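You operate a simulated robot arm through the tools that you are given. There is no shell and no other tool. Be economical: measure what you need, move in short steps, check, and stop when the job is done.

You are at the controls of a simulated two-armed robot. One attempt, no reset.

TASK
Take the grey card sleeve and put it on the packing bench low shelf. Put the linseed oil bottle on the long white table top away on the wood bench low shelf. Fetch the short pale fibre pack and set it on top of the blue goblet. Put the blue mug in the basin. Fetch the green tulip glass and stand it on the right end of the sink counter. Open the door marked supplies, take the olive oil bottle on the long white table top and put it away on the green cupboard top shelf, then shut the supplies. Put the scrub brush labelled "R" from the long white table top on the table in front of the beech box. Open the right sink drawer, put the yellow pad on the wide white table left front away in the inside of the right sink drawer and shut the drawer again. Open the drawer marked spares, take the small brown brush on the wide white table left front and put it away in the old bench drawer and shut the spares again. Take the soap carton and put it on the bare right end of the old bench. Any order will do. Set down upright: linseed oil bottle, short pale fibre pack, blue mug, green tulip glass, olive oil bottle, soap carton.

It is judged by the outcome, as a careful person would: the job done as asked, and still so three seconds after it is handed in. It fails if anything else is knocked over, pushed out of place, dropped, spilled or broken.

THE ROBOT
Two 7-joint arms with two-finger parallel grippers on one trunk, on a base that drives. Base frame: it is fixed to the floor where the robot stands at the start and does not move with it; the origin is under the middle of the robot, x ahead of it, y to its left, z up; the surface under the hand at the start is at about z = 780. Readings come in mm, rad, newtons and seconds.
The left shoulder is at the start at [62, 199, 1054], the right one opposite. With the tool pointing down near the work surface each hand reaches from about 300 to 720 mm from the robot's upright axis, wherever it stands, measured 20 degrees to its own side. Places, roughly: bare right end of the old bench (31x23 cm) [-2580, 0, 780]; basin [-5000, 1900, 600]; blue goblet (10x9x13 cm) [-5900, 600, 900]; blue mug (12x8x9 cm) [-5800, 300, 500]; door marked supplies [-3400, 1900, 1400]; drawer marked spares [-2300, -200, 600]; green cupboard top shelf (21x51 cm) [-3440, 2020, 1600]; green tulip glass (7x7x12 cm) [-5800, 500, 900]; grey card sleeve (9x7x8 cm) [500, 0, 800]; inside of the right sink drawer [-4000, 1900, 500]; linseed oil bottle [250, 250, 750]; old bench drawer inside [-2300, -200, 600]; olive oil bottle [250, 500, 750]; packing bench low shelf (209x21 cm) [280, -2060, 180]; right end of the sink counter [-3900, 1800, 800]; right sink drawer [-4000, 1800, 600]; scrub brush [500, 750, 750]; short pale fibre pack (8x5x5 cm) [-5900, 400, 900]; small brown brush (8x4x6 cm) [-2200, -2800, 800]; soap carton [-2250, -2750, 750]; table in front of the beech box [400, 200, 800]; wood bench low shelf (21x230 cm) [-1160, 1800, 180]; yellow pad (9x7x4 cm) [-2400, -2800, 800]. Payload 1.57 kg a hand.
The TCP of each hand is the grasp point between the finger pads, 30 mm short of the fingertips. In the tool frame z runs along the fingers and y along their closing line. Largest opening 110 mm; finger width 24, thickness 12; the body of the gripper, 48 by 112 mm, starts 78 mm behind the TCP.
Orientation is that of the tool frame in the base frame, as a unit quaternion [w, x, y, z]. With the fingers straight down and closing along the base's y, the tool's x points along the base's -x, its y along +y and its z along -z.

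THE INTERFACE
- The arms move only by the tool send_rows. It takes "left_plan", "right_plan" or both (then of equal length, played together; a hand with none holds still); each is a list of rows, each a list of 7 numbers: the shift along the tool's x, y, z in mm, then the turn, a rotation vector about the tool's x, y, z in rad, then the closure, from 0 (fully open) to 1 (shut). In form: [[dx, dy, dz, wx, wy, wz, claw], ...]. A call has 1 to 20 rows; each row is the pose to reach, as a shift and turn from the pose commanded when the call began, along the tool's axes at that moment. A row lasts 0.2 s, in which the tool goes at most 50 mm and 0.15 rad; a call with a longer step from one row to the next is refused whole, and so is a gripper value outside its range. Where a pose cannot be reached the arm comes as near as it can. A force on the tool above 40 N (or 10 N above the force at the start of the call, whichever is more), or a blocked arm, ends the call early, and 0.2 s more pass. The fingers move at their own pace (about 72 mm/s each) and stop on an object; they squeeze with about 23 N. The grip force told is the motor's: it shows also when the fingers shut on nothing. Time passes only in rows, and 0.2 s behind the last, so rows that repeat a pose let the fingers close. It gives the time, the measured TCP pose, the force on the tool (base axes), the opening and the grip force at its end, in the units of the frame above (readings bear some noise), with the torque about the TCP (base axes, N m) and any sound that the robot's microphone picked up.
- Cameras (640 x 400 px; columns grow to the right, rows downward): "scene" is now at [84, 39.6, 1598]; the picture's right is [0.52, -0.85, 0.00], its down [-0.78, -0.48, -0.40] and it looks along [0.34, 0.21, -0.92] (base axes); focal length 269 px, centre (320, 200). "left" rides on the left gripper at [70, -16, -141] in its tool frame; the picture's right is [0.23, 0.97, 0.00], its down [-0.85, 0.20, -0.48] and it looks along [-0.47, 0.11, 0.88] (tool axes); focal length 222 px, centre (320, 200). "right" rides on the right gripper at [70, 16, -141] in its tool frame; the picture's right is [-0.23, 0.97, 0.00], its down [-0.86, -0.20, -0.48] and it looks along [-0.47, -0.11, 0.88] (tool axes); focal length 222 px, centre (320, 200). There is no depth. A picture from a camera that has moved, and an enlarged one, comes with that camera's place and axes in the base frame and with its lens. The place of the scene camera against the robot may be out by one fixed shift of up to 25 mm in any direction.
- snapshot(camera): a new picture of that camera. It takes no simulated time.
- move_column(by): slides the trunk up (or, below 0, down) by that many mm; the arms and the scene camera ride with it, the base frame stays. It gives what a move gives, with no picture.
- base_move(legs): drives the robot by 1 to 6 legs, each [ahead, left, turn to the left] in mm, mm and rad, along the robot's own axes; the way and the turn of a leg run together, so that a leg with both is an arc; at most 1500 mm and 3.142 rad a leg. The arms and the cameras ride along, it lands a little off, and it stops where it bumps. It gives what a move gives.
- turn_head(pan, tilt): turns the head with the scene camera to pan (to the left, within 1.501 rad either way) and tilt (down, from -0.506 to 1.204), counted from straight ahead of the robot. It gives what a move gives.
- close_up(camera, box): a new picture of the part [left, top, right, bottom] of that camera's present view, enlarged. It takes no simulated time.
- finish_job(): hands the job in; it is judged then, once.

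Work in short steps. Places have to be worked out from the pictures, the camera data and where the tool is seen: move nearer, look again, correct. Check each grasp and each placing, and mend what went wrong. You have 588 turns and 370 pictures in all, those below and enlarged ones among them. Open the grippers and draw the arms clear of the work before you hand the job in, unless the task says otherwise; then end with one line.

The tools are called after "Emit:" by a JSON object that holds its "name" and its "arguments". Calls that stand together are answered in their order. send_rows: Moves the arms, as the interface text tells. Its arguments: {"type":"object","properties":{"left_plan":{"type":"array"},"right_plan":{"type":"array"}},"required":[]} The other tools are called the same way: move_column (by) slides the trunk up or down; base_move (legs) drives the base; turn_head (pan, tilt) turns the head that bears the scene camera; snapshot (camera) takes a picture; close_up (camera, box) takes an enlarged picture of a part of a camera's view; finish_job () hands the job in.

At the start:

```text
clock: 0.0
left_tool_pos: [368.8, 495.5, 1065.4]
left_tcp_rot: [-0.001, -0.001, 1.0, -0.001]
left_ft_force: [-0.3, -0.3, -0.5]
left_wrist_torque: [-0.03, 0.02, -0.01]
left_finger_gap: 110.2
left_grasp_force: 0.1
right_tool_pos: [381.2, 10.8, 1067.7]
right_tcp_rot: [0.0, 0.001, 1.0, -0.001]
right_ft_force: [0.7, 0.8, -0.3]
right_wrist_torque: [0.01, 0.01, 0.01]
right_finger_gap: 110.2
right_grasp_force: 0.1
trunk travel left (down, up): [-650.0, 340.0]
robot x, y, heading: [-0.6, -4.2, 0.005]
head pan, tilt: [0.548, 1.154]
```

scene: 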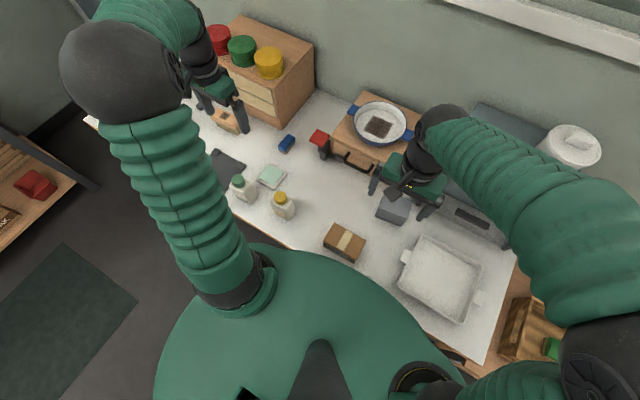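
right: 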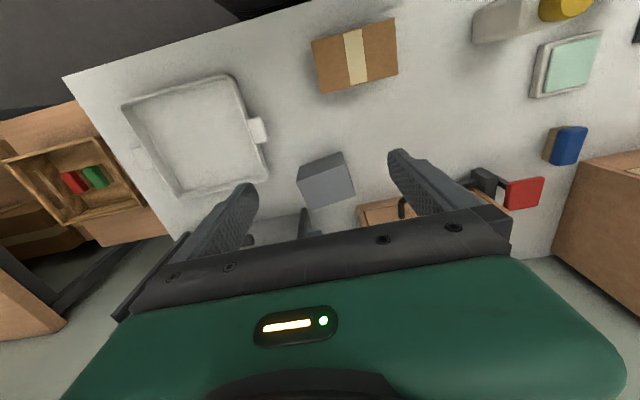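
left: 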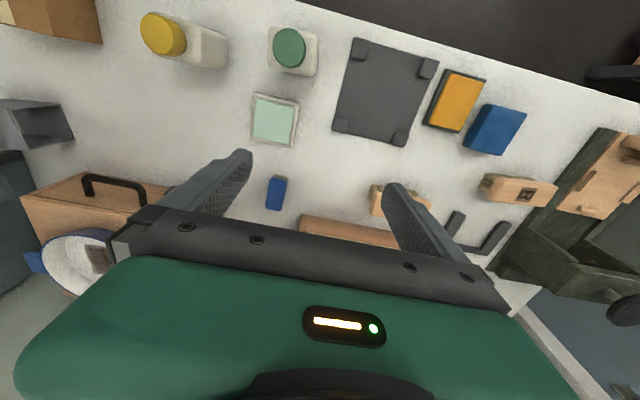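

The start pictures show the table with the two bottles, a grey box and two brush-like things. I'll enlarge to read labels.

Emit:
{"name": "close_up", "arguments": {"camera": "left", "box": [340, 140, 600, 300]}}

Emit:
{"name": "close_up", "arguments": {"camera": "scene", "box": [180, 80, 420, 260]}}

Emit:
{"name": "close_up", "arguments": {"camera": "left", "box": [100, 0, 360, 160]}}

```text
2.46 times, centred on (470, 220) of left
camera zoom: at [300.0, 479.5, 1206.7], right [-0.23, 0.97, 0.0], down [0.86, 0.2, 0.48], along [0.47, 0.11, -0.88], focal length 547 px, centre (-49, 151)
```

zoom: 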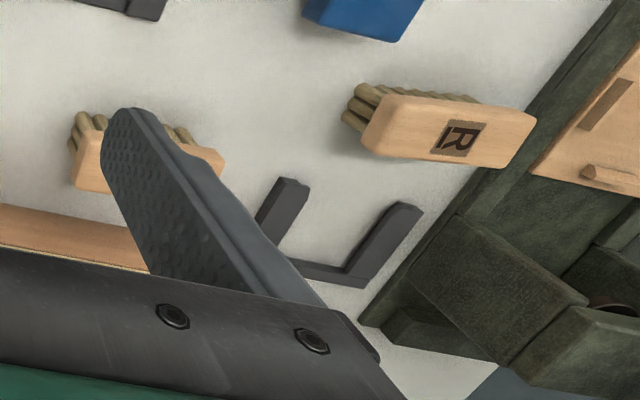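

```text
2.22 times, centred on (300, 170) of scene
camera zoom: at [84.0, 39.6, 1598.0], right [0.52, -0.85, 0.0], down [-0.78, -0.48, -0.4], along [0.34, 0.21, -0.92], focal length 598 px, centre (364, 267)
```

zoom: 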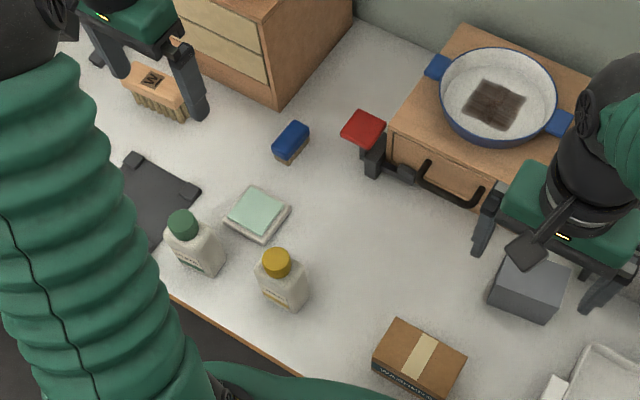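

```text
2.46 times, centred on (230, 80) of left
camera zoom: at [300.0, 479.5, 1206.7], right [-0.23, 0.97, 0.0], down [0.86, 0.2, 0.48], along [0.47, 0.11, -0.88], focal length 547 px, centre (542, 495)
```

zoom: 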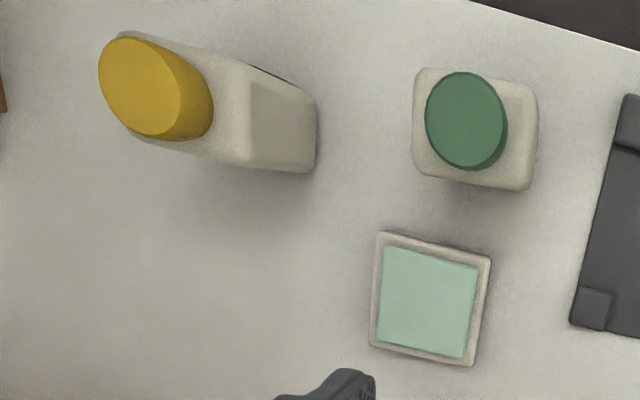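

Zoom on the bottle labels and on the wooden box with the pan.

Emit:
{"name": "close_up", "arguments": {"camera": "scene", "box": [220, 160, 310, 230]}}

Emit:
{"name": "close_up", "arguments": {"camera": "scene", "box": [300, 80, 440, 180]}}

Emit:
{"name": "turn_head", "arguments": {"pan": 0, "tilt": 0.6}}

Emit:
{"name": "snapshot", "arguments": {"camera": "scene"}}

```text
5.71 times, centred on (265, 195) of scene
camera zoom: at [84.0, 39.6, 1598.0], right [0.52, -0.85, 0.0], down [-0.78, -0.48, -0.4], along [0.34, 0.21, -0.92], focal length 1537 px, centre (634, 229)
```

zoom: 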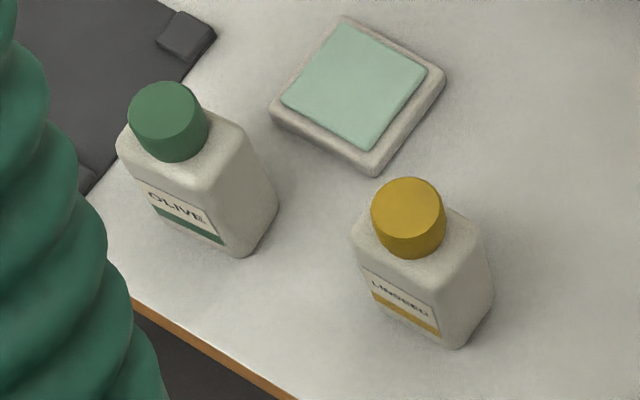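

```text
4.00 times, centred on (370, 130) of scene
camera zoom: at [84.0, 39.6, 1598.0], right [0.52, -0.85, 0.0], down [-0.78, -0.48, -0.4], along [0.34, 0.21, -0.92], focal length 1076 px, centre (120, 480)
```

zoom: 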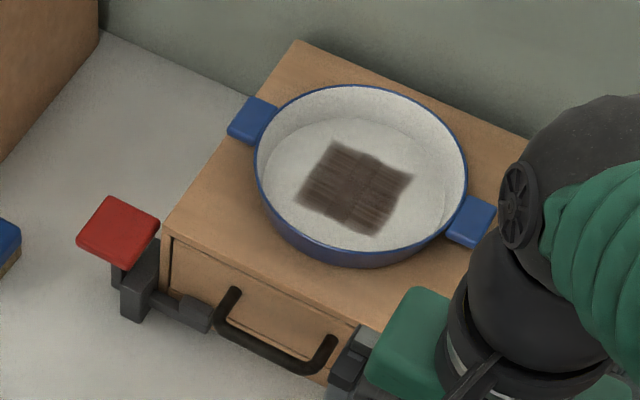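

```text
clock: 1.0
left_tool_pos: [368.7, 495.3, 1067.2]
left_tcp_rot: [0.0, 0.0, 1.0, 0.0]
left_ft_force: [-0.5, -1.1, -0.6]
left_wrist_torque: [0.04, 0.02, 0.02]
left_finger_gap: 109.9
left_grasp_force: 0.2
right_tool_pos: [379.9, 10.5, 1067.7]
right_tcp_rot: [0.0, 0.0, 1.0, 0.001]
right_ft_force: [-0.3, 0.4, -0.3]
right_wrist_torque: [0.07, 0.03, 0.0]
right_finger_gap: 110.2
right_grasp_force: 0.0
trunk travel left (down, up): [-650.0, 340.0]
robot x, y, heading: [1.2, -0.8, -0.004]
head pan, tilt: [0.0, 0.6]
```

```text
361 pictures are left
camera scene: at [121.7, 8.8, 1639.8], right [0.0, -1.0, 0.0], down [-0.57, 0.0, -0.82], along [0.82, 0.0, -0.57], focal length 269 px, centre (320, 200)
```

scene: 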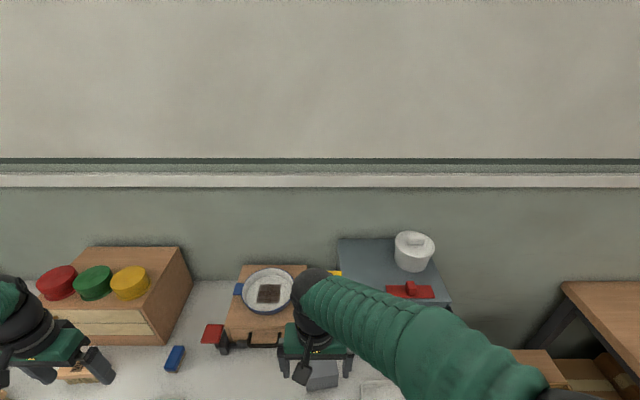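

The beech box seems to be the one with the pan, at about (600,170). I look around to both sides to see the rooms' free floor.

Emit:
{"name": "turn_head", "arguments": {"pan": 1.5, "tilt": 0.35}}

Emit:
{"name": "snapshot", "arguments": {"camera": "scene"}}

Emit:
{"name": "turn_head", "arguments": {"pan": -1.5, "tilt": 0.35}}

Emit:
{"name": "snapshot", "arguments": {"camera": "scene"}}

```text
clock: 2.6
left_tool_pos: [368.5, 494.5, 1066.5]
left_tcp_rot: [-0.001, 0.0, 1.0, 0.0]
left_ft_force: [0.7, -0.4, 0.3]
left_wrist_torque: [0.02, 0.01, 0.01]
left_finger_gap: 110.1
left_grasp_force: 0.0
right_tool_pos: [379.3, 10.2, 1067.7]
right_tcp_rot: [0.0, 0.0, 1.0, 0.0]
right_ft_force: [0.2, 0.5, -0.2]
right_wrist_torque: [-0.01, -0.01, -0.03]
right_finger_gap: 110.1
right_grasp_force: 0.1
trunk travel left (down, up): [-650.0, 340.0]
robot x, y, heading: [-4.2, 2.2, 0.005]
head pan, tilt: [1.499, 0.351]
```

```text
360 pictures are left
camera scene: at [40.1, 101.8, 1662.6], right [1.0, -0.07, 0.0], down [-0.03, -0.34, -0.94], along [0.07, 0.94, -0.35], focal length 269 px, centre (320, 200)
```

scene: 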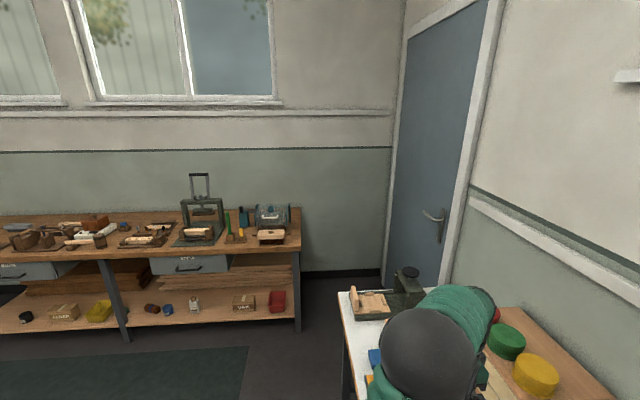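

```text
clock: 5.2
left_tool_pos: [368.6, 494.7, 1066.3]
left_tcp_rot: [-0.001, 0.0, 1.0, 0.001]
left_ft_force: [0.2, 0.3, -0.1]
left_wrist_torque: [0.0, 0.01, 0.03]
left_finger_gap: 109.9
left_grasp_force: 0.0
right_tool_pos: [379.0, 10.1, 1069.0]
right_tcp_rot: [0.0, 0.0, 1.0, 0.0]
right_ft_force: [0.3, -0.6, -0.4]
right_wrist_torque: [0.0, 0.01, 0.02]
right_finger_gap: 109.8
right_grasp_force: 0.0
trunk travel left (down, up): [-650.0, 340.0]
robot x, y, heading: [1.2, 0.6, 0.002]
head pan, tilt: [-1.499, 0.351]
```

```text
359 pictures are left
camera scene: at [40.1, -84.1, 1662.9], right [-1.0, -0.07, 0.0], down [-0.03, 0.34, -0.94], along [0.07, -0.94, -0.34], focal length 269 px, centre (320, 200)
```

scene: 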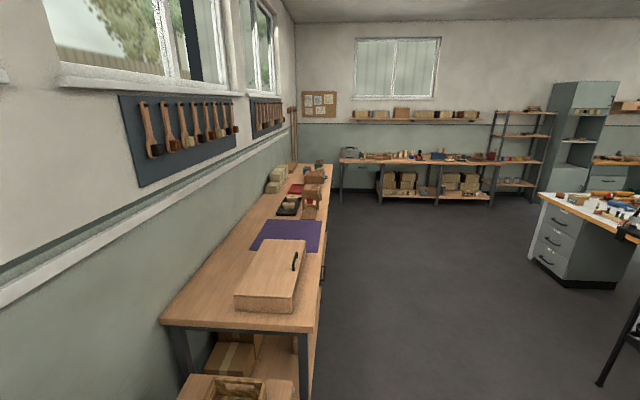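

I look back at the table to read both brushes' labels.

Emit:
{"name": "turn_head", "arguments": {"pan": 0.95, "tilt": 0.95}}

Emit:
{"name": "snapshot", "arguments": {"camera": "scene"}}

Emit:
{"name": "close_up", "arguments": {"camera": "left", "box": [340, 150, 460, 225]}}

```text
clock: 7.4
left_tool_pos: [367.9, 495.0, 1065.9]
left_tcp_rot: [0.0, 0.0, 1.0, 0.0]
left_ft_force: [0.6, -1.0, 0.4]
left_wrist_torque: [-0.01, 0.01, -0.05]
left_finger_gap: 110.2
left_grasp_force: 0.0
right_tool_pos: [380.1, 10.2, 1066.5]
right_tcp_rot: [0.0, 0.0, 1.0, 0.0]
right_ft_force: [-0.7, -0.4, 0.3]
right_wrist_torque: [0.0, -0.03, 0.04]
right_finger_gap: 110.0
right_grasp_force: 0.1
trunk travel left (down, up): [-650.0, 340.0]
robot x, y, heading: [0.8, 2.4, -0.001]
head pan, tilt: [0.949, 0.949]
```

```text
358 pictures are left
camera scene: at [75.7, 67.9, 1611.5], right [0.81, -0.58, 0.0], down [-0.47, -0.66, -0.58], along [0.34, 0.47, -0.81], focal length 269 px, centre (320, 200)
```

scene: 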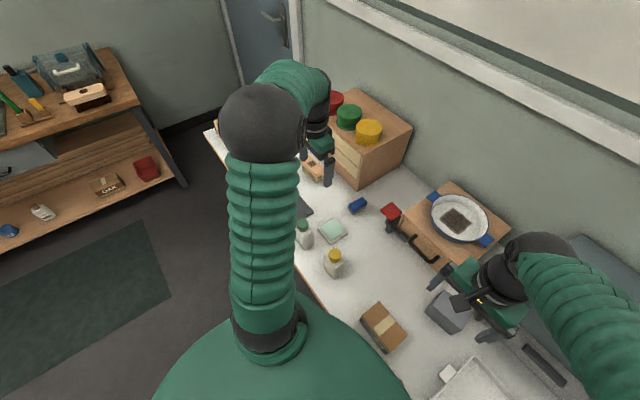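

```text
5.33 times, centred on (400, 188) of left
camera zoom: at [299.3, 478.8, 1207.2], right [-0.23, 0.97, 0.0], down [0.86, 0.2, 0.48], along [0.47, 0.11, -0.88], focal length 1185 px, centre (-107, 267)
```

zoom: 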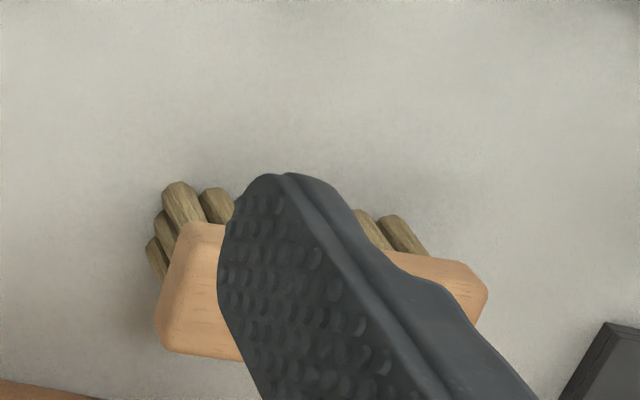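

I drive 420 mm left so that the left hand sits near the R brush.

Emit:
{"name": "base_move", "arguments": {"legs": [[0, 400, 0]]}}

Emit:
{"name": "snapshot", "arguments": {"camera": "left"}}

```text
clock: 9.9
left_tool_pos: [370.6, 888.6, 1068.1]
left_tcp_rot: [0.0, 0.001, 1.0, 0.003]
left_ft_force: [0.5, 0.0, 0.1]
left_wrist_torque: [0.0, 0.06, 0.0]
left_finger_gap: 110.0
left_grasp_force: 0.0
right_tool_pos: [380.5, 402.9, 1068.0]
right_tcp_rot: [0.0, 0.002, 1.0, 0.002]
right_ft_force: [0.2, 0.2, -0.1]
right_wrist_torque: [0.01, -0.01, 0.02]
right_finger_gap: 110.1
right_grasp_force: 0.1
trunk travel left (down, up): [-650.0, 340.0]
robot x, y, heading: [0.8, 399.6, -0.002]
head pan, tilt: [0.949, 0.949]
```

```text
356 pictures are left
camera left: at [301.1, 871.9, 1209.2], right [-0.22, 0.97, 0.0], down [0.86, 0.2, 0.48], along [0.47, 0.11, -0.88], focal length 222 px, centre (320, 200)
```

left: 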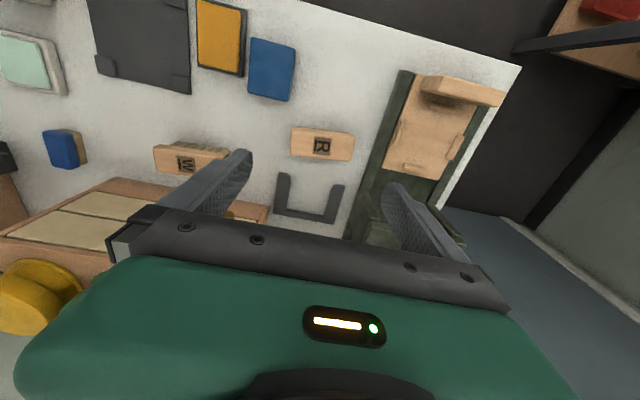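

R brush is at about (398,898). I turn the left hand 90° and come down over it to z≈930.

Emit:
{"name": "send_rows", "arguments": {"left_plan": [[-3, 1, 14, 0, 0, 0.14, 0], [-6, 2, 28, 0, 0, 0.28, 0], [-9, 3, 42, 0, 0, 0.42, 0], [-12, 4, 56, 0, 0, 0.57, 0], [-15, 5, 70, 0, 0, 0.71, 0], [-18, 6, 84, 0, 0, 0.85, 0], [-21, 7, 98, 0, 0, 1.0, 0], [-24, 8, 112, 0, 0, 1.14, 0], [-27, 9, 126, 0, 0, 1.28, 0], [-27, 9, 138, 0, 0, 1.42, 0], [-27, 9, 138, 0, 0, 1.57, 0], [-27, 9, 138, 0, 0, 1.57, 0]]}}

Emit:
{"name": "snapshot", "arguments": {"camera": "left"}}

Emit:
{"name": "snapshot", "arguments": {"camera": "scene"}}

```text
clock: 12.5
left_tool_pos: [397.2, 900.5, 929.0]
left_tcp_rot: [0.001, 0.708, 0.706, 0.0]
left_ft_force: [0.0, -0.2, 0.7]
left_wrist_torque: [-0.04, 0.03, 0.0]
left_finger_gap: 110.0
left_grasp_force: 0.0
right_tool_pos: [380.6, 405.8, 1068.0]
right_tcp_rot: [0.0, 0.002, 1.0, 0.0]
right_ft_force: [0.9, -0.6, 0.6]
right_wrist_torque: [0.0, 0.02, -0.03]
right_finger_gap: 109.7
right_grasp_force: 0.0
trunk travel left (down, up): [-650.0, 340.0]
robot x, y, heading: [4.0, 399.4, -0.004]
head pan, tilt: [0.949, 0.949]
```

```text
355 pictures are left
camera left: at [381.6, 970.1, 1070.2], right [0.97, 0.22, 0.0], down [0.2, -0.86, 0.48], along [0.11, -0.47, -0.88], focal length 222 px, centre (320, 200)
```

left: 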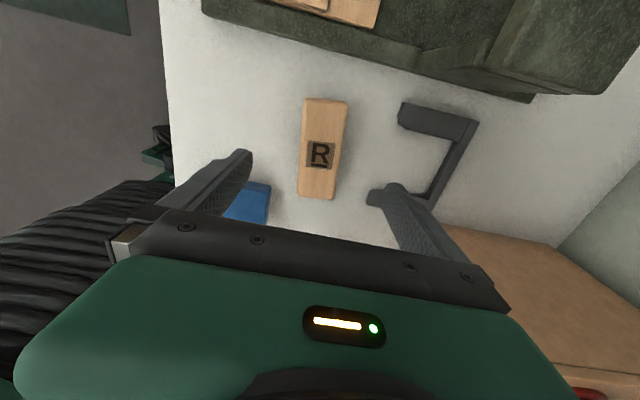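

```text
354 pictures are left
camera scene: at [76.7, 466.8, 1611.4], right [0.81, -0.58, 0.0], down [-0.48, -0.66, -0.58], along [0.34, 0.47, -0.81], focal length 269 px, centre (320, 200)
```

scene: 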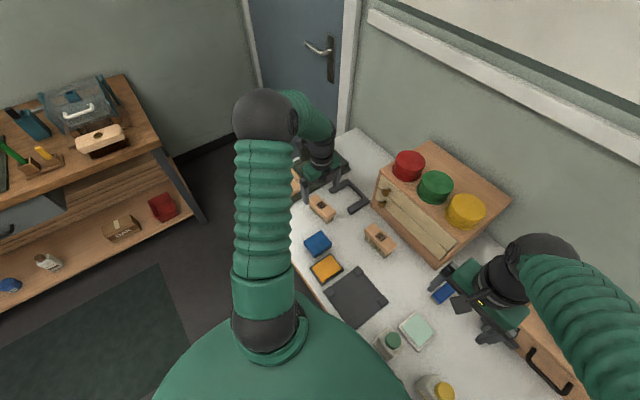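

Triangulated: brush top at (399,902,824). I descend with partly closed fingers and grip.

Emit:
{"name": "send_rows", "arguments": {"left_plan": [[1, 2, 40, 0, 0, 0, 0.25], [1, 2, 80, 0, 0, 0, 0.25], [1, 2, 100, 0, 0, 0, 0.25], [1, 2, 110, 0, 0, 0, 0.25], [1, 2, 110, 0, 0, 0, 1], [1, 2, 110, 0, 0, 0, 1], [1, 2, 110, 0, 0, 0, 1], [1, 2, 110, 0, 0, 0, 1]]}}

Emit:
{"name": "snapshot", "arguments": {"camera": "left"}}

```text
clock: 14.3
left_tool_pos: [400.1, 900.9, 818.6]
left_tcp_rot: [-0.001, 0.708, 0.707, 0.001]
left_ft_force: [-0.4, 0.5, 1.3]
left_wrist_torque: [0.01, -0.01, 0.08]
left_finger_gap: 46.3
left_grasp_force: 22.4
right_tool_pos: [378.9, 406.1, 1067.6]
right_tcp_rot: [0.0, 0.002, 1.0, 0.0]
right_ft_force: [0.3, 0.2, -0.1]
right_wrist_torque: [0.0, 0.01, -0.02]
right_finger_gap: 110.0
right_grasp_force: 0.0
trunk travel left (down, up): [-650.0, 340.0]
robot x, y, heading: [2.3, 397.7, -0.003]
head pan, tilt: [0.949, 0.949]
```

```text
353 pictures are left
camera left: at [383.3, 971.1, 960.0], right [0.97, 0.23, 0.0], down [0.2, -0.86, 0.48], along [0.11, -0.47, -0.88], focal length 222 px, centre (320, 200)
```

left: 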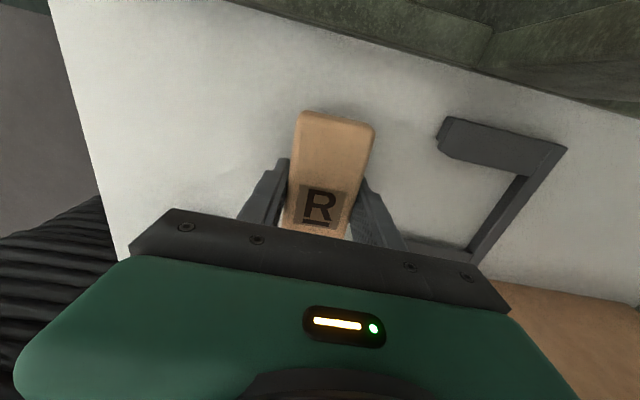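

Gripped (46 mm). Lift and drive 690 mm right to bring the brush in front of the beech box.

Emit:
{"name": "send_rows", "arguments": {"left_plan": [[0, 0, -50, 0, 0, 0, 1], [0, 0, -100, 0, 0, 0, 1], [0, 0, -150, 0, 0, 0, 1], [0, 0, -200, 0, 0, 0, 1], [0, 0, -240, 0, 0, 0, 1]]}}

Emit:
{"name": "base_move", "arguments": {"legs": [[0, -680, 0]]}}

Emit:
{"name": "snapshot", "arguments": {"camera": "left"}}

Emit:
{"name": "snapshot", "arguments": {"camera": "scene"}}

```text
clock: 15.5
left_tool_pos: [398.9, 901.8, 1059.8]
left_tcp_rot: [-0.001, 0.708, 0.706, 0.0]
left_ft_force: [-0.2, 0.5, -1.6]
left_wrist_torque: [-0.01, 0.0, -0.02]
left_finger_gap: 45.8
left_grasp_force: 23.0
right_tool_pos: [380.8, 406.0, 1068.6]
right_tcp_rot: [0.0, 0.002, 1.0, 0.0]
right_ft_force: [0.7, 0.1, 0.4]
right_wrist_torque: [-0.01, -0.01, 0.01]
right_finger_gap: 110.0
right_grasp_force: 0.1
trunk travel left (down, up): [-650.0, 340.0]
robot x, y, heading: [2.3, 397.0, -0.006]
head pan, tilt: [0.949, 0.949]
```

```text
clock: 19.1
left_tool_pos: [248.6, 253.8, 1074.0]
left_tcp_rot: [-0.004, 0.667, 0.745, 0.011]
left_ft_force: [0.1, -0.3, 0.0]
left_wrist_torque: [0.01, -0.04, 0.01]
left_finger_gap: 45.8
left_grasp_force: 23.1
right_tool_pos: [283.6, -241.6, 1073.2]
right_tcp_rot: [0.007, -0.053, 0.999, 0.011]
right_ft_force: [-0.9, -0.9, 1.4]
right_wrist_torque: [0.05, -0.05, -0.01]
right_finger_gap: 110.2
right_grasp_force: 0.1
trunk travel left (down, up): [-650.0, 340.0]
robot x, y, heading: [-79.8, -270.4, 0.106]
head pan, tilt: [0.949, 0.949]
stopped in leg 1: the robot was blocked; the commanded pose is now the measured one
```

```text
352 pictures are left
camera left: at [223.2, 318.7, 1215.6], right [0.94, 0.33, 0.01], down [0.29, -0.84, 0.46], along [0.17, -0.43, -0.89], focal length 222 px, centre (320, 200)
```

left: 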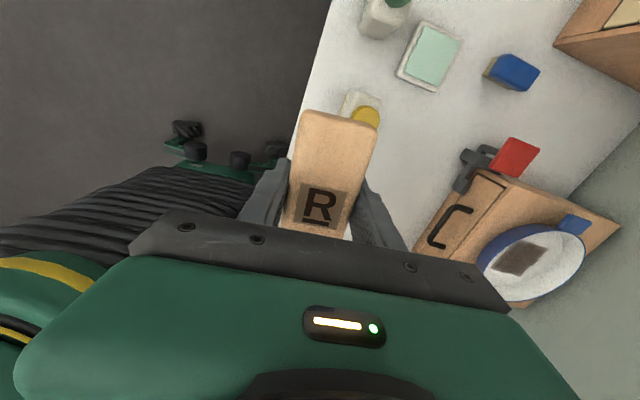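

```text
351 pictures are left
camera scene: at [-16.0, -213.0, 1613.3], right [0.87, -0.49, 0.0], down [-0.4, -0.7, -0.59], along [0.29, 0.52, -0.81], focal length 269 px, centre (320, 200)
```

scene: 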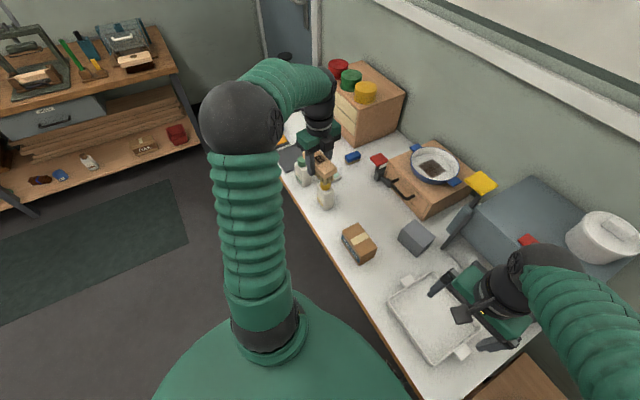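

The base bumped on something on the right and was turned slightly. I look to the right and down to see what it is.

Emit:
{"name": "turn_head", "arguments": {"pan": -1.2, "tilt": 1.0}}

Emit:
{"name": "snapshot", "arguments": {"camera": "scene"}}

```text
clock: 21.1
left_tool_pos: [255.6, 271.6, 1061.8]
left_tcp_rot: [-0.001, 0.667, 0.745, 0.001]
left_ft_force: [0.3, -0.6, -1.5]
left_wrist_torque: [0.01, 0.0, 0.04]
left_finger_gap: 45.6
left_grasp_force: 22.7
right_tool_pos: [293.1, -224.9, 1069.1]
right_tcp_rot: [0.002, -0.053, 0.999, 0.003]
right_ft_force: [-0.4, -0.1, 0.0]
right_wrist_torque: [0.01, 0.01, 0.05]
right_finger_gap: 109.9
right_grasp_force: 0.0
trunk travel left (down, up): [-650.0, 340.0]
robot x, y, heading: [-76.3, -267.2, 0.108]
head pan, tilt: [-1.201, 1.0]
```

```text
350 pictures are left
camera scene: at [-12.8, -313.9, 1608.4], right [-0.89, -0.46, 0.0], down [-0.39, 0.75, -0.54], along [0.25, -0.48, -0.84], focal length 269 px, centre (320, 200)
```

scene: 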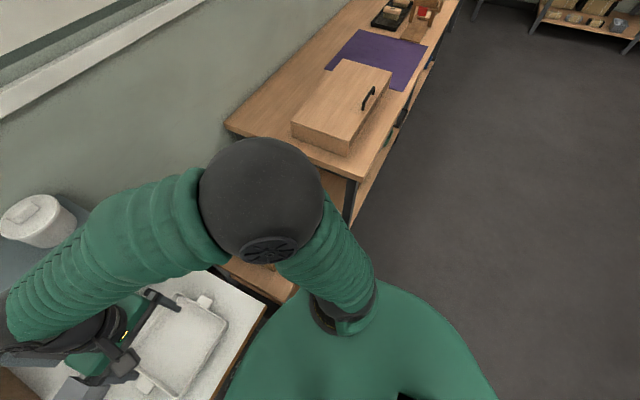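

I back off a little and straighten, then look at what is there.

Emit:
{"name": "base_move", "arguments": {"legs": [[-60, 60, -0.1]]}}

Emit:
{"name": "turn_head", "arguments": {"pan": -0.9, "tilt": 1.15}}

Emit:
{"name": "snapshot", "arguments": {"camera": "scene"}}

Emit:
{"name": "snapshot", "arguments": {"camera": "right"}}

```text
clock: 22.2
left_tool_pos: [247.2, 268.7, 1070.7]
left_tcp_rot: [-0.008, 0.704, 0.71, 0.008]
left_ft_force: [0.5, -0.8, -0.8]
left_wrist_torque: [0.07, 0.04, 0.04]
left_finger_gap: 45.6
left_grasp_force: 23.2
right_tool_pos: [233.2, -229.0, 1068.7]
right_tcp_rot: [0.002, -0.001, 1.0, 0.012]
right_ft_force: [-0.5, -0.9, 0.0]
right_wrist_torque: [0.11, -0.01, -0.04]
right_finger_gap: 110.0
right_grasp_force: 0.1
trunk travel left (down, up): [-650.0, 340.0]
robot x, y, heading: [-134.7, -213.6, 0.005]
head pan, tilt: [-1.201, 1.0]
```

```text
clock: 23.0
left_tool_pos: [244.3, 271.9, 1069.0]
left_tcp_rot: [-0.004, 0.704, 0.71, 0.007]
left_ft_force: [-0.6, -0.6, -0.6]
left_wrist_torque: [0.04, 0.03, -0.02]
left_finger_gap: 45.7
left_grasp_force: 23.0
right_tool_pos: [229.7, -226.2, 1071.0]
right_tcp_rot: [0.005, 0.0, 1.0, 0.009]
right_ft_force: [-0.3, -0.2, 0.5]
right_wrist_torque: [0.03, -0.04, -0.01]
right_finger_gap: 110.0
right_grasp_force: 0.0
trunk travel left (down, up): [-650.0, 340.0]
robot x, y, heading: [-140.6, -215.9, 0.003]
head pan, tilt: [-0.901, 1.15]
```

```text
349 pictures are left
camera scene: at [-71.8, -268.4, 1598.1], right [-0.78, -0.62, 0.0], down [-0.57, 0.72, -0.4], along [0.26, -0.31, -0.92], focal length 269 px, centre (320, 200)
```

scene: 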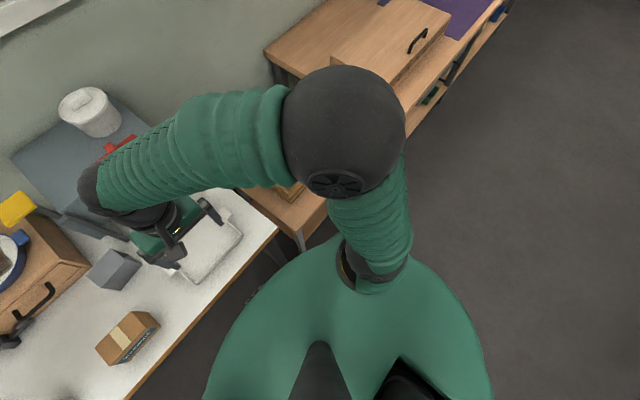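

```text
348 pictures are left
camera right: at [159.4, -211.4, 1211.3], right [0.23, 0.97, 0.02], down [0.85, -0.21, 0.48], along [0.47, -0.09, -0.88], focal length 222 px, centre (320, 200)
```

right: 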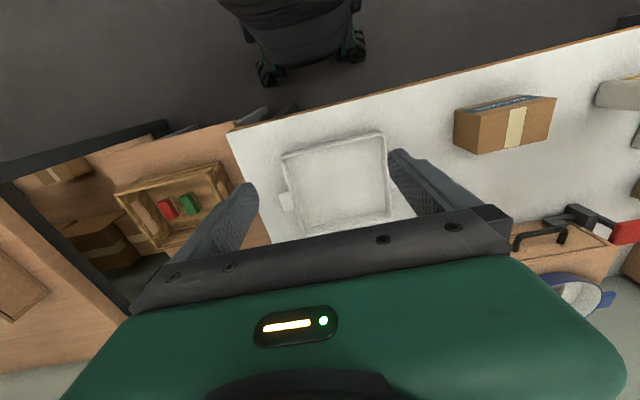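

A side table with a leg stands there; nothing seems displaced. I go back to about (-20,0) where reach to (400,200) is fine.

Emit:
{"name": "base_move", "arguments": {"legs": [[0, 216, 0], [120, 0, 0]]}}

Emit:
{"name": "turn_head", "arguments": {"pan": 0.4, "tilt": 1.1}}

Emit:
{"name": "send_rows", "arguments": {"right_plan": [[0, -50, 0, 0, 0, 0, 0], [0, -100, 0, 0, 0, 0, 0], [0, -150, 0, 0, 0, 0, 0], [0, -200, 0, 0, 0, 0, 0], [0, -250, 0, 0, 0, 0, 0], [0, -250, 0, 0, 0, 0, 0]]}}

Emit:
{"name": "snapshot", "arguments": {"camera": "scene"}}

Emit:
{"name": "snapshot", "arguments": {"camera": "left"}}

```text
clock: 25.5
left_tool_pos: [361.2, 494.1, 1066.9]
left_tcp_rot: [-0.003, 0.705, 0.71, 0.006]
left_ft_force: [-0.5, -0.3, -0.5]
left_wrist_torque: [-0.01, -0.01, 0.0]
left_finger_gap: 45.8
left_grasp_force: 23.4
right_tool_pos: [347.8, -3.8, 1069.4]
right_tcp_rot: [0.004, -0.001, 1.0, 0.007]
right_ft_force: [0.8, 0.0, 0.9]
right_wrist_torque: [-0.01, 0.01, 0.05]
right_finger_gap: 109.8
right_grasp_force: 0.1
trunk travel left (down, up): [-650.0, 340.0]
robot x, y, heading: [-20.7, -0.2, 0.002]
head pan, tilt: [-0.901, 1.15]
```

```text
clock: 27.0
left_tool_pos: [361.7, 498.2, 1064.5]
left_tcp_rot: [-0.002, 0.704, 0.71, 0.004]
left_ft_force: [-0.3, -0.4, -2.2]
left_wrist_torque: [0.03, -0.02, -0.03]
left_finger_gap: 45.5
left_grasp_force: 22.5
right_tool_pos: [349.0, 0.6, 1070.7]
right_tcp_rot: [0.004, 0.0, 1.0, 0.005]
right_ft_force: [0.2, 0.4, 0.6]
right_wrist_torque: [0.01, 0.04, 0.02]
right_finger_gap: 110.0
right_grasp_force: 0.1
trunk travel left (down, up): [-650.0, 340.0]
robot x, y, heading: [-18.0, 1.2, 0.008]
head pan, tilt: [0.4, 1.1]
```

```text
clock: 28.4
left_tool_pos: [361.0, 499.8, 1063.3]
left_tcp_rot: [-0.002, 0.705, 0.709, 0.004]
left_ft_force: [0.2, -1.1, -1.4]
left_wrist_torque: [0.01, 0.01, 0.0]
left_finger_gap: 45.8
left_grasp_force: 24.0
right_tool_pos: [349.0, -247.8, 1067.8]
right_tcp_rot: [0.004, -0.001, 1.0, 0.004]
right_ft_force: [-0.2, -0.2, 0.4]
right_wrist_torque: [-0.03, -0.03, 0.0]
right_finger_gap: 110.1
right_grasp_force: 0.0
trunk travel left (down, up): [-650.0, 340.0]
robot x, y, heading: [-23.2, 1.1, 0.004]
head pan, tilt: [0.4, 1.1]
```

```text
347 pictures are left
camera scene: at [69.1, 34.2, 1601.3], right [0.39, -0.92, 0.0], down [-0.82, -0.35, -0.45], along [0.42, 0.18, -0.89], focal length 269 px, centre (320, 200)
```

scene: 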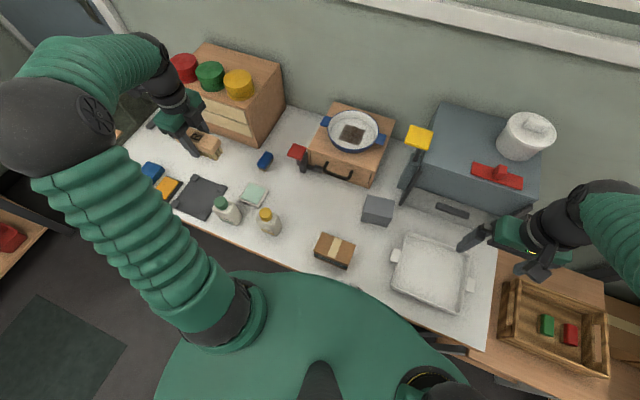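

```text
346 pictures are left
camera left: at [345.2, 568.7, 1204.6], right [0.97, 0.23, 0.0], down [0.2, -0.86, 0.47], along [0.11, -0.46, -0.88], focal length 222 px, centre (320, 200)
```

left: 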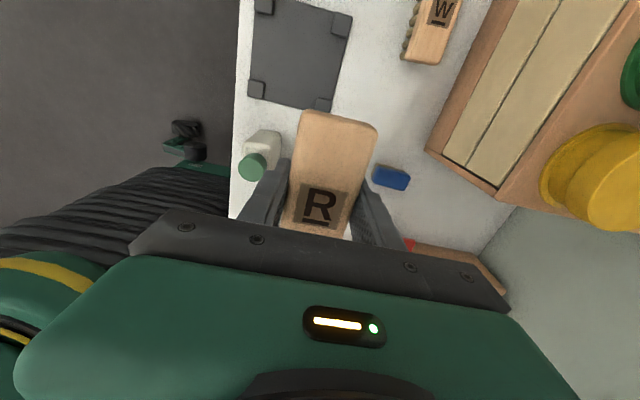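

The area in front of the beech box (front face x≈560, y 60–290) is free around (430,185). I move the brush over it.

Emit:
{"name": "send_rows", "arguments": {"left_plan": [[-45, 10, 0, 0, 0, 0, 1], [-90, 20, 0, 0, 0, 0, 1], [-135, 30, 0, 0, 0, 0, 1], [-180, 40, 0, 0, 0, 0, 1], [-225, 50, 0, 0, 0, 0, 1], [-270, 60, 0, 0, 0, 0, 1], [-313, 70, 0, 0, 0, 0, 1], [-313, 70, 0, 0, 0, 0, 1]]}}

Emit:
{"name": "snapshot", "arguments": {"camera": "scene"}}

Emit:
{"name": "snapshot", "arguments": {"camera": "left"}}

```text
clock: 30.2
left_tool_pos: [435.0, 186.2, 1061.3]
left_tcp_rot: [-0.001, 0.704, 0.71, 0.003]
left_ft_force: [-0.5, 0.9, -0.5]
left_wrist_torque: [-0.04, 0.0, 0.01]
left_finger_gap: 45.7
left_grasp_force: 22.9
right_tool_pos: [350.0, -249.2, 1067.0]
right_tcp_rot: [0.003, -0.002, 1.0, 0.004]
right_ft_force: [0.3, -0.6, 0.3]
right_wrist_torque: [-0.01, -0.03, 0.0]
right_finger_gap: 109.9
right_grasp_force: 0.1
trunk travel left (down, up): [-650.0, 340.0]
robot x, y, heading: [-22.3, -0.9, 0.002]
head pan, tilt: [0.4, 1.1]
```

```text
345 pictures are left
camera scene: at [69.2, 32.5, 1601.3], right [0.39, -0.92, 0.0], down [-0.82, -0.35, -0.45], along [0.42, 0.18, -0.89], focal length 269 px, centre (320, 200)
```

scene: 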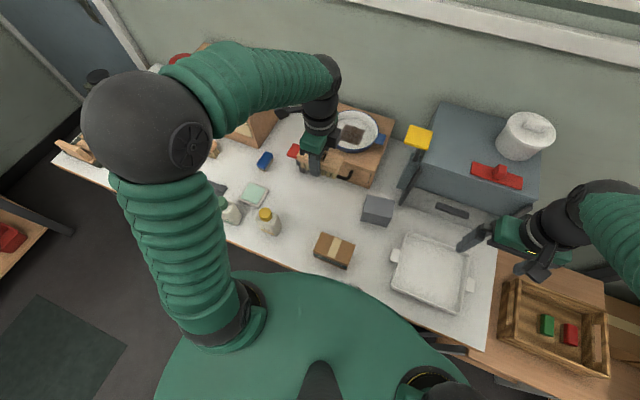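

```text
344 pictures are left
camera left: at [417.7, 254.1, 1203.0], right [0.97, 0.24, 0.0], down [0.21, -0.86, 0.47], along [0.11, -0.46, -0.88], focal length 222 px, centre (320, 200)
```

left: 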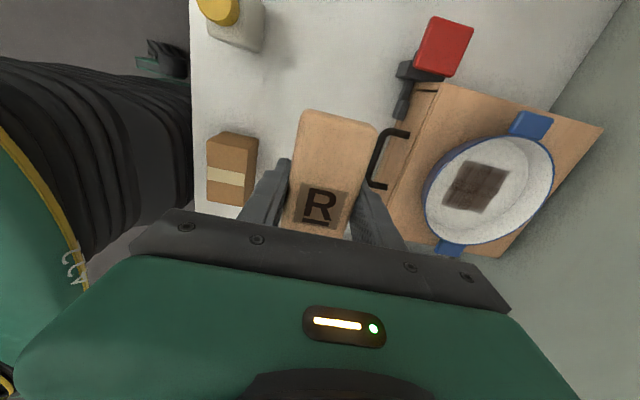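

Clear of the handle (x≥520). I lower to the table.

Emit:
{"name": "send_rows", "arguments": {"left_plan": [[0, -12, 45, 0, 0, 0, 1], [0, -12, 90, 0, 0, 0, 1], [0, -12, 135, 0, 0, 0, 1], [0, -12, 180, 0, 0, 0, 1], [0, -12, 215, 0, 0, 0, 1], [0, -12, 232, 0, 0, 0, 1], [0, -12, 241, 0, 0, 0, 1], [0, -12, 241, 0, 0, 0, 1]]}}

```text
clock: 32.0
left_tool_pos: [423.0, 189.1, 820.3]
left_tcp_rot: [-0.001, 0.704, 0.71, 0.004]
left_ft_force: [0.6, -0.5, -1.2]
left_wrist_torque: [0.0, 0.02, -0.03]
left_finger_gap: 45.5
left_grasp_force: 22.8
right_tool_pos: [351.1, -247.8, 1066.1]
right_tcp_rot: [0.003, -0.001, 1.0, 0.005]
right_ft_force: [-1.3, 0.2, 0.2]
right_wrist_torque: [-0.01, 0.0, -0.01]
right_finger_gap: 110.1
right_grasp_force: 0.1
trunk travel left (down, up): [-650.0, 340.0]
robot x, y, heading: [-22.9, 0.8, -0.003]
head pan, tilt: [0.4, 1.1]
```

Just above contact; 2 mm lower, release and lift.

Emit:
{"name": "send_rows", "arguments": {"left_plan": [[0, 0, 2, 0, 0, 0, 1], [0, 0, 2, 0, 0, 0, 0.45], [0, 0, 2, 0, 0, 0, 0.45], [0, 0, -20, 0, 0, 0, 0.45], [0, 0, -70, 0, 0, 0, 0.3], [0, 0, -120, 0, 0, 0, 0], [0, 0, -170, 0, 0, 0, 0], [0, 0, -220, 0, 0, 0, 0], [0, 0, -240, 0, 0, 0, 0]]}}

Emit:
{"name": "snapshot", "arguments": {"camera": "left"}}

```text
clock: 34.0
left_tool_pos: [421.9, 185.6, 1060.4]
left_tcp_rot: [-0.001, 0.705, 0.71, 0.003]
left_ft_force: [1.0, 0.3, 0.6]
left_wrist_torque: [-0.02, 0.02, 0.04]
left_finger_gap: 109.7
left_grasp_force: 0.0
right_tool_pos: [349.4, -248.7, 1066.3]
right_tcp_rot: [0.004, -0.001, 1.0, 0.004]
right_ft_force: [-0.4, 0.3, -0.4]
right_wrist_torque: [0.01, 0.01, -0.02]
right_finger_gap: 109.8
right_grasp_force: 0.0
trunk travel left (down, up): [-650.0, 340.0]
robot x, y, heading: [-24.3, 4.3, 0.003]
head pan, tilt: [0.4, 1.1]
```

```text
343 pictures are left
camera left: at [405.5, 253.8, 1202.1], right [0.97, 0.23, 0.0], down [0.21, -0.86, 0.47], along [0.11, -0.46, -0.88], focal length 222 px, centre (320, 200)
```

left: 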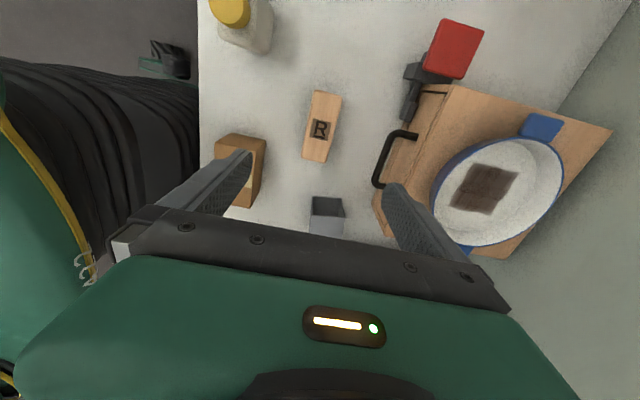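

Brush stands right. Now I turn the left hand back and out of the way, and bring the right hand over the grey sleeve.

Emit:
{"name": "send_rows", "arguments": {"left_plan": [[40, 0, 0, 0, 0, -0.14, 0], [80, 0, 0, 0, 0, -0.28, 0], [120, 0, 0, 0, 0, -0.42, 0], [160, 0, 0, 0, 0, -0.56, 0], [200, 0, 0, 0, 0, -0.7, 0], [240, 0, 0, 0, 0, -0.84, 0], [270, 0, 0, 0, 0, -0.98, 0], [290, 0, 0, 0, 0, -1.12, 0], [300, 0, 0, 0, 0, -1.26, 0], [300, -20, 0, 0, 0, -1.4, 0], [300, -40, 0, 0, 0, -1.54, 0], [300, -40, 0, 0, 0, -1.57, 0]], "right_plan": [[0, 0, 0, 0, 0, 0, 0], [0, 0, 0, 0, 0, 0, 0], [0, 0, 0, 0, 0, 0, 0], [-15, 30, 0, 0, 0, 0, 0], [-30, 60, 0, 0, 0, 0, 0], [-45, 90, 0, 0, 0, 0, 0], [-60, 120, 0, 0, 0, 0, 0], [-75, 150, 0, 0, 0, 0, 0], [-85, 180, 0, 0, 0, 0, 0], [-95, 210, 0, 0, 0, 0, 0], [-105, 240, 0, 0, 0, 0, 0], [-105, 240, 0, 0, 0, 0, 0]]}}

Emit:
{"name": "snapshot", "arguments": {"camera": "right"}}

Emit:
{"name": "snapshot", "arguments": {"camera": "scene"}}

```text
clock: 36.6
left_tool_pos: [380.3, 487.7, 1062.9]
left_tcp_rot: [0.001, -0.004, 1.0, 0.003]
left_ft_force: [0.1, -0.7, -0.2]
left_wrist_torque: [0.0, 0.02, -0.01]
left_finger_gap: 110.1
left_grasp_force: 0.1
right_tool_pos: [454.0, -7.2, 1070.9]
right_tcp_rot: [0.003, 0.0, 1.0, 0.004]
right_ft_force: [0.3, 0.1, -0.9]
right_wrist_torque: [0.02, -0.01, -0.01]
right_finger_gap: 109.8
right_grasp_force: 0.0
trunk travel left (down, up): [-650.0, 340.0]
robot x, y, heading: [-22.2, 4.5, -0.001]
head pan, tilt: [0.4, 1.1]
```

```text
342 pictures are left
camera right: at [384.5, 8.7, 1211.3], right [0.23, 0.97, 0.01], down [0.85, -0.2, 0.48], along [0.47, -0.1, -0.88], focal length 222 px, centre (320, 200)
```

right: 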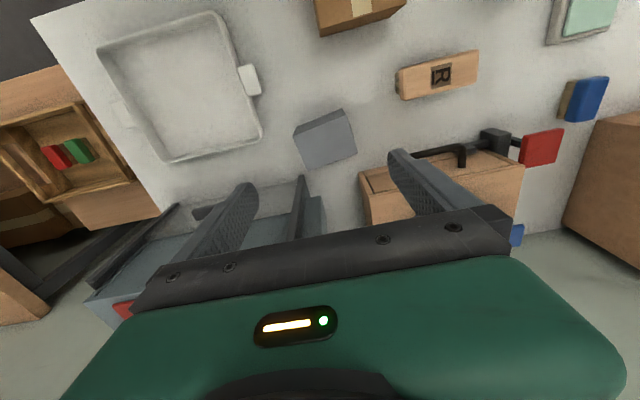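

```text
341 pictures are left
camera scene: at [70.3, 35.4, 1601.2], right [0.39, -0.92, 0.0], down [-0.82, -0.35, -0.45], along [0.42, 0.18, -0.89], focal length 269 px, centre (320, 200)
```

scene: 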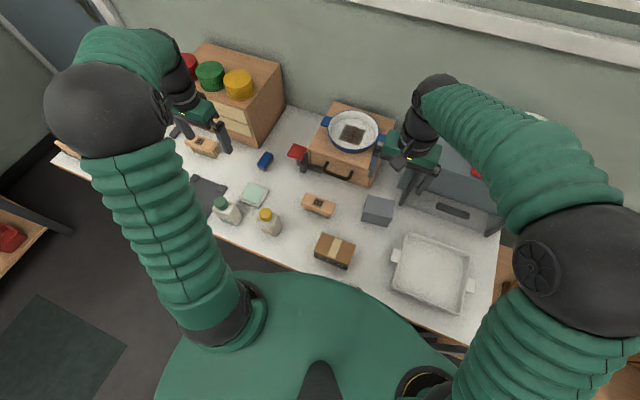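

Emit:
{"name": "close_up", "arguments": {"camera": "right", "box": [270, 90, 400, 180]}}

Emit:
{"name": "close_up", "arguments": {"camera": "scene", "box": [340, 180, 420, 240]}}

```text
4.44 times, centred on (335, 135) of right
camera zoom: at [384.5, 8.7, 1211.3], right [0.23, 0.97, 0.01], down [0.85, -0.2, 0.48], along [0.47, -0.1, -0.88], focal length 987 px, centre (253, 489)
```

zoom: 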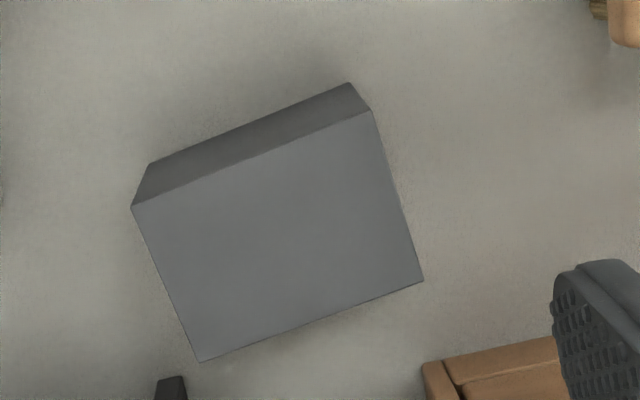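

```text
6.67 times, centred on (380, 210) of scene
camera zoom: at [70.3, 35.4, 1601.2], right [0.39, -0.92, 0.0], down [-0.82, -0.35, -0.45], along [0.42, 0.18, -0.89], focal length 1793 px, centre (-80, 133)
```

zoom: 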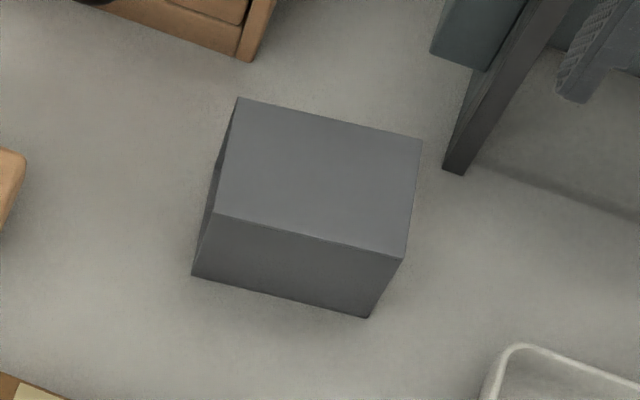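

The sleeve is at (479,1), turned about 7°, its closed sides facing ±x. I turn the right hand to close along them and hover at z≈930.

Emit:
{"name": "send_rows", "arguments": {"right_plan": [[-4, 2, 10, 0, 0, -0.14, 0.1], [-8, 3, 20, 0, 0, -0.28, 0.1], [-12, 4, 30, 0, 0, -0.42, 0.1], [-16, 5, 40, 0, 0, -0.56, 0.1], [-20, 6, 50, 0, 0, -0.7, 0.1], [-25, 8, 60, 0, 0, -0.84, 0.1], [-25, 8, 70, 0, 0, -0.98, 0.1], [-25, 8, 80, 0, 0, -1.12, 0.1], [-25, 8, 90, 0, 0, -1.26, 0.1], [-25, 8, 100, 0, 0, -1.4, 0.1], [-25, 8, 110, 0, 0, -1.54, 0.1], [-25, 8, 120, 0, 0, -1.69, 0.1], [-25, 8, 120, 0, 0, -1.69, 0.1]]}}

Emit:
{"name": "snapshot", "arguments": {"camera": "right"}}

```text
clock: 39.4
left_tool_pos: [379.0, 487.6, 1063.3]
left_tcp_rot: [0.001, -0.004, 1.0, 0.003]
left_ft_force: [0.1, -0.2, 0.4]
left_wrist_torque: [-0.01, 0.03, 0.02]
left_finger_gap: 109.9
left_grasp_force: 0.1
right_tool_pos: [479.1, 2.4, 950.5]
right_tcp_rot: [-0.006, 0.749, -0.662, 0.001]
right_ft_force: [1.2, 0.6, 0.4]
right_wrist_torque: [0.0, 0.01, 0.01]
right_finger_gap: 99.2
right_grasp_force: 0.1
trunk travel left (down, up): [-650.0, 340.0]
robot x, y, heading: [-21.9, 3.8, 0.006]
head pan, tilt: [0.4, 1.1]
```

```text
338 pictures are left
camera right: at [471.8, -69.7, 1091.4], right [-0.99, 0.11, -0.01], down [0.09, 0.87, 0.49], along [0.06, 0.48, -0.87], focal length 222 px, centre (320, 200)
```

right: 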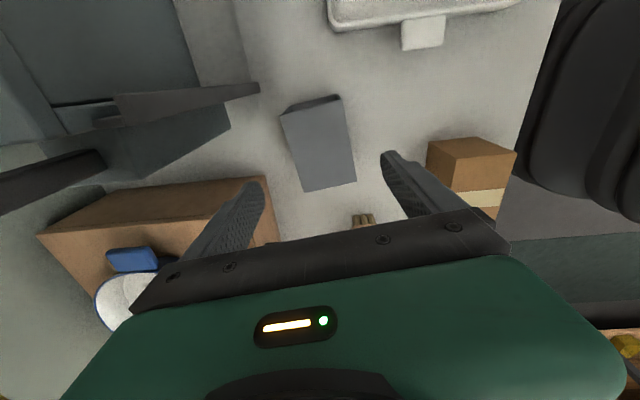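

Alignment matches. I descend to z≈830 and close.

Emit:
{"name": "send_rows", "arguments": {"right_plan": [[4, 0, 40, 0, 0, 0, 0.1], [4, 0, 80, 0, 0, 0, 0.1], [4, 0, 105, 0, 0, 0, 0.1], [4, 0, 118, 0, 0, 0, 0.1], [4, 0, 118, 0, 0, 0, 1], [4, 0, 118, 0, 0, 0, 1], [4, 0, 118, 0, 0, 0, 1], [4, 0, 118, 0, 0, 0, 1]]}}

Emit:
{"name": "snapshot", "arguments": {"camera": "right"}}

```text
clock: 41.2
left_tool_pos: [380.2, 487.5, 1062.4]
left_tcp_rot: [0.001, -0.003, 1.0, 0.002]
left_ft_force: [0.3, 0.2, 0.4]
left_wrist_torque: [0.03, 0.0, 0.04]
left_finger_gap: 109.9
left_grasp_force: 0.0
right_tool_pos: [481.7, -0.1, 832.8]
right_tcp_rot: [-0.005, 0.749, -0.663, 0.0]
right_ft_force: [0.3, 0.0, 0.8]
right_wrist_torque: [0.04, -0.01, 0.02]
right_finger_gap: 62.9
right_grasp_force: 23.4
trunk travel left (down, up): [-650.0, 340.0]
robot x, y, heading: [-25.3, 5.6, 0.007]
head pan, tilt: [0.4, 1.1]
```

```text
337 pictures are left
camera right: at [473.8, -72.3, 973.6], right [-0.99, 0.11, -0.01], down [0.09, 0.87, 0.49], along [0.06, 0.48, -0.87], focal length 222 px, centre (320, 200)
```

right: 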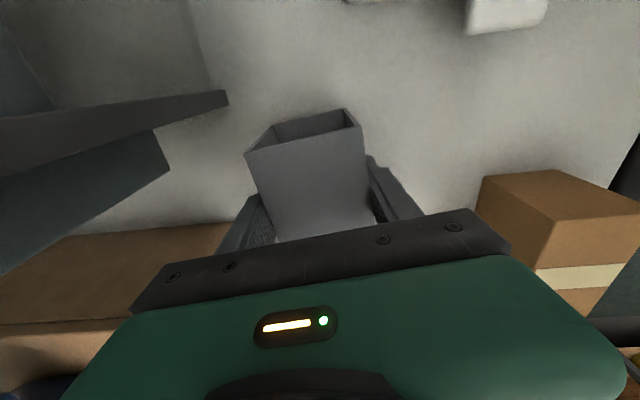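

Sleeve held (63 mm). Lift and swing the wrist back straight.

Emit:
{"name": "send_rows", "arguments": {"right_plan": [[0, 0, -50, 0, 0, 0, 1], [0, 0, -100, 0, 0, 0, 1], [0, 0, -150, 0, 0, 0, 1], [0, 0, -200, 0, 0, 0, 1], [0, 0, -240, 0, 0, 0.0, 1], [0, 0, -240, 0, 0, 0.14, 1], [20, 20, -240, 0, 0, 0.28, 1], [40, 40, -240, 0, 0, 0.42, 1], [60, 60, -240, 0, 0, 0.56, 1], [80, 80, -240, 0, 0, 0.7, 1], [100, 80, -240, 0, 0, 0.84, 1], [120, 80, -240, 0, 0, 0.98, 1], [140, 80, -240, 0, 0, 1.12, 1], [160, 80, -240, 0, 0, 1.26, 1], [180, 80, -240, 0, 0, 1.4, 1], [180, 80, -240, 0, 0, 1.54, 1], [180, 80, -240, 0, 0, 1.69, 1]]}}

Emit:
{"name": "turn_head", "arguments": {"pan": -1.3, "tilt": 0.6}}

Emit:
{"name": "snapshot", "arguments": {"camera": "scene"}}

```text
clock: 44.8
left_tool_pos: [380.1, 486.7, 1061.9]
left_tcp_rot: [0.002, -0.004, 1.0, 0.002]
left_ft_force: [0.3, 0.2, -0.3]
left_wrist_torque: [-0.02, 0.03, 0.02]
left_finger_gap: 110.0
left_grasp_force: 0.0
right_tool_pos: [421.9, -190.6, 1070.2]
right_tcp_rot: [0.003, 0.001, 1.0, 0.004]
right_ft_force: [0.4, 0.9, -0.2]
right_wrist_torque: [-0.01, 0.02, 0.01]
right_finger_gap: 62.9
right_grasp_force: 23.0
trunk travel left (down, up): [-650.0, 340.0]
robot x, y, heading: [-25.8, 2.1, 0.007]
head pan, tilt: [0.4, 1.1]
```

```text
clock: 46.5
left_tool_pos: [379.3, 487.0, 1063.8]
left_tcp_rot: [0.002, -0.003, 1.0, 0.003]
left_ft_force: [0.2, 0.1, 0.6]
left_wrist_torque: [0.02, 0.0, 0.02]
left_finger_gap: 110.0
left_grasp_force: 0.1
right_tool_pos: [421.2, -191.2, 1071.0]
right_tcp_rot: [0.003, -0.001, 1.0, 0.004]
right_ft_force: [0.2, 0.4, 0.5]
right_wrist_torque: [0.0, 0.0, 0.02]
right_finger_gap: 63.4
right_grasp_force: 23.1
trunk travel left (down, up): [-650.0, 340.0]
robot x, y, heading: [-20.6, 1.7, 0.011]
head pan, tilt: [-1.3, 0.6]
```

```text
336 pictures are left
camera scene: at [35.8, -75.7, 1640.0], right [-0.96, -0.27, 0.0], down [-0.16, 0.54, -0.83], along [0.22, -0.79, -0.56], focal length 269 px, centre (320, 200)
```

scene: 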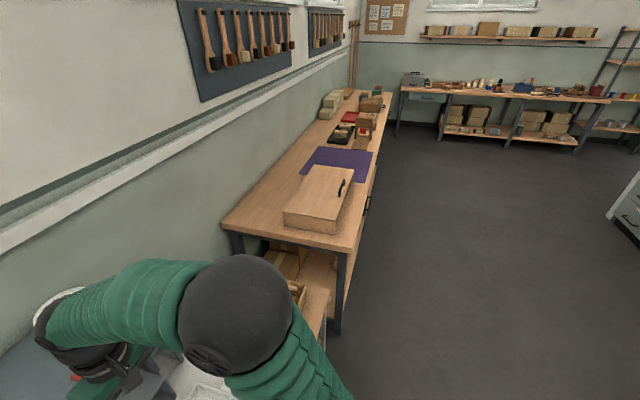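

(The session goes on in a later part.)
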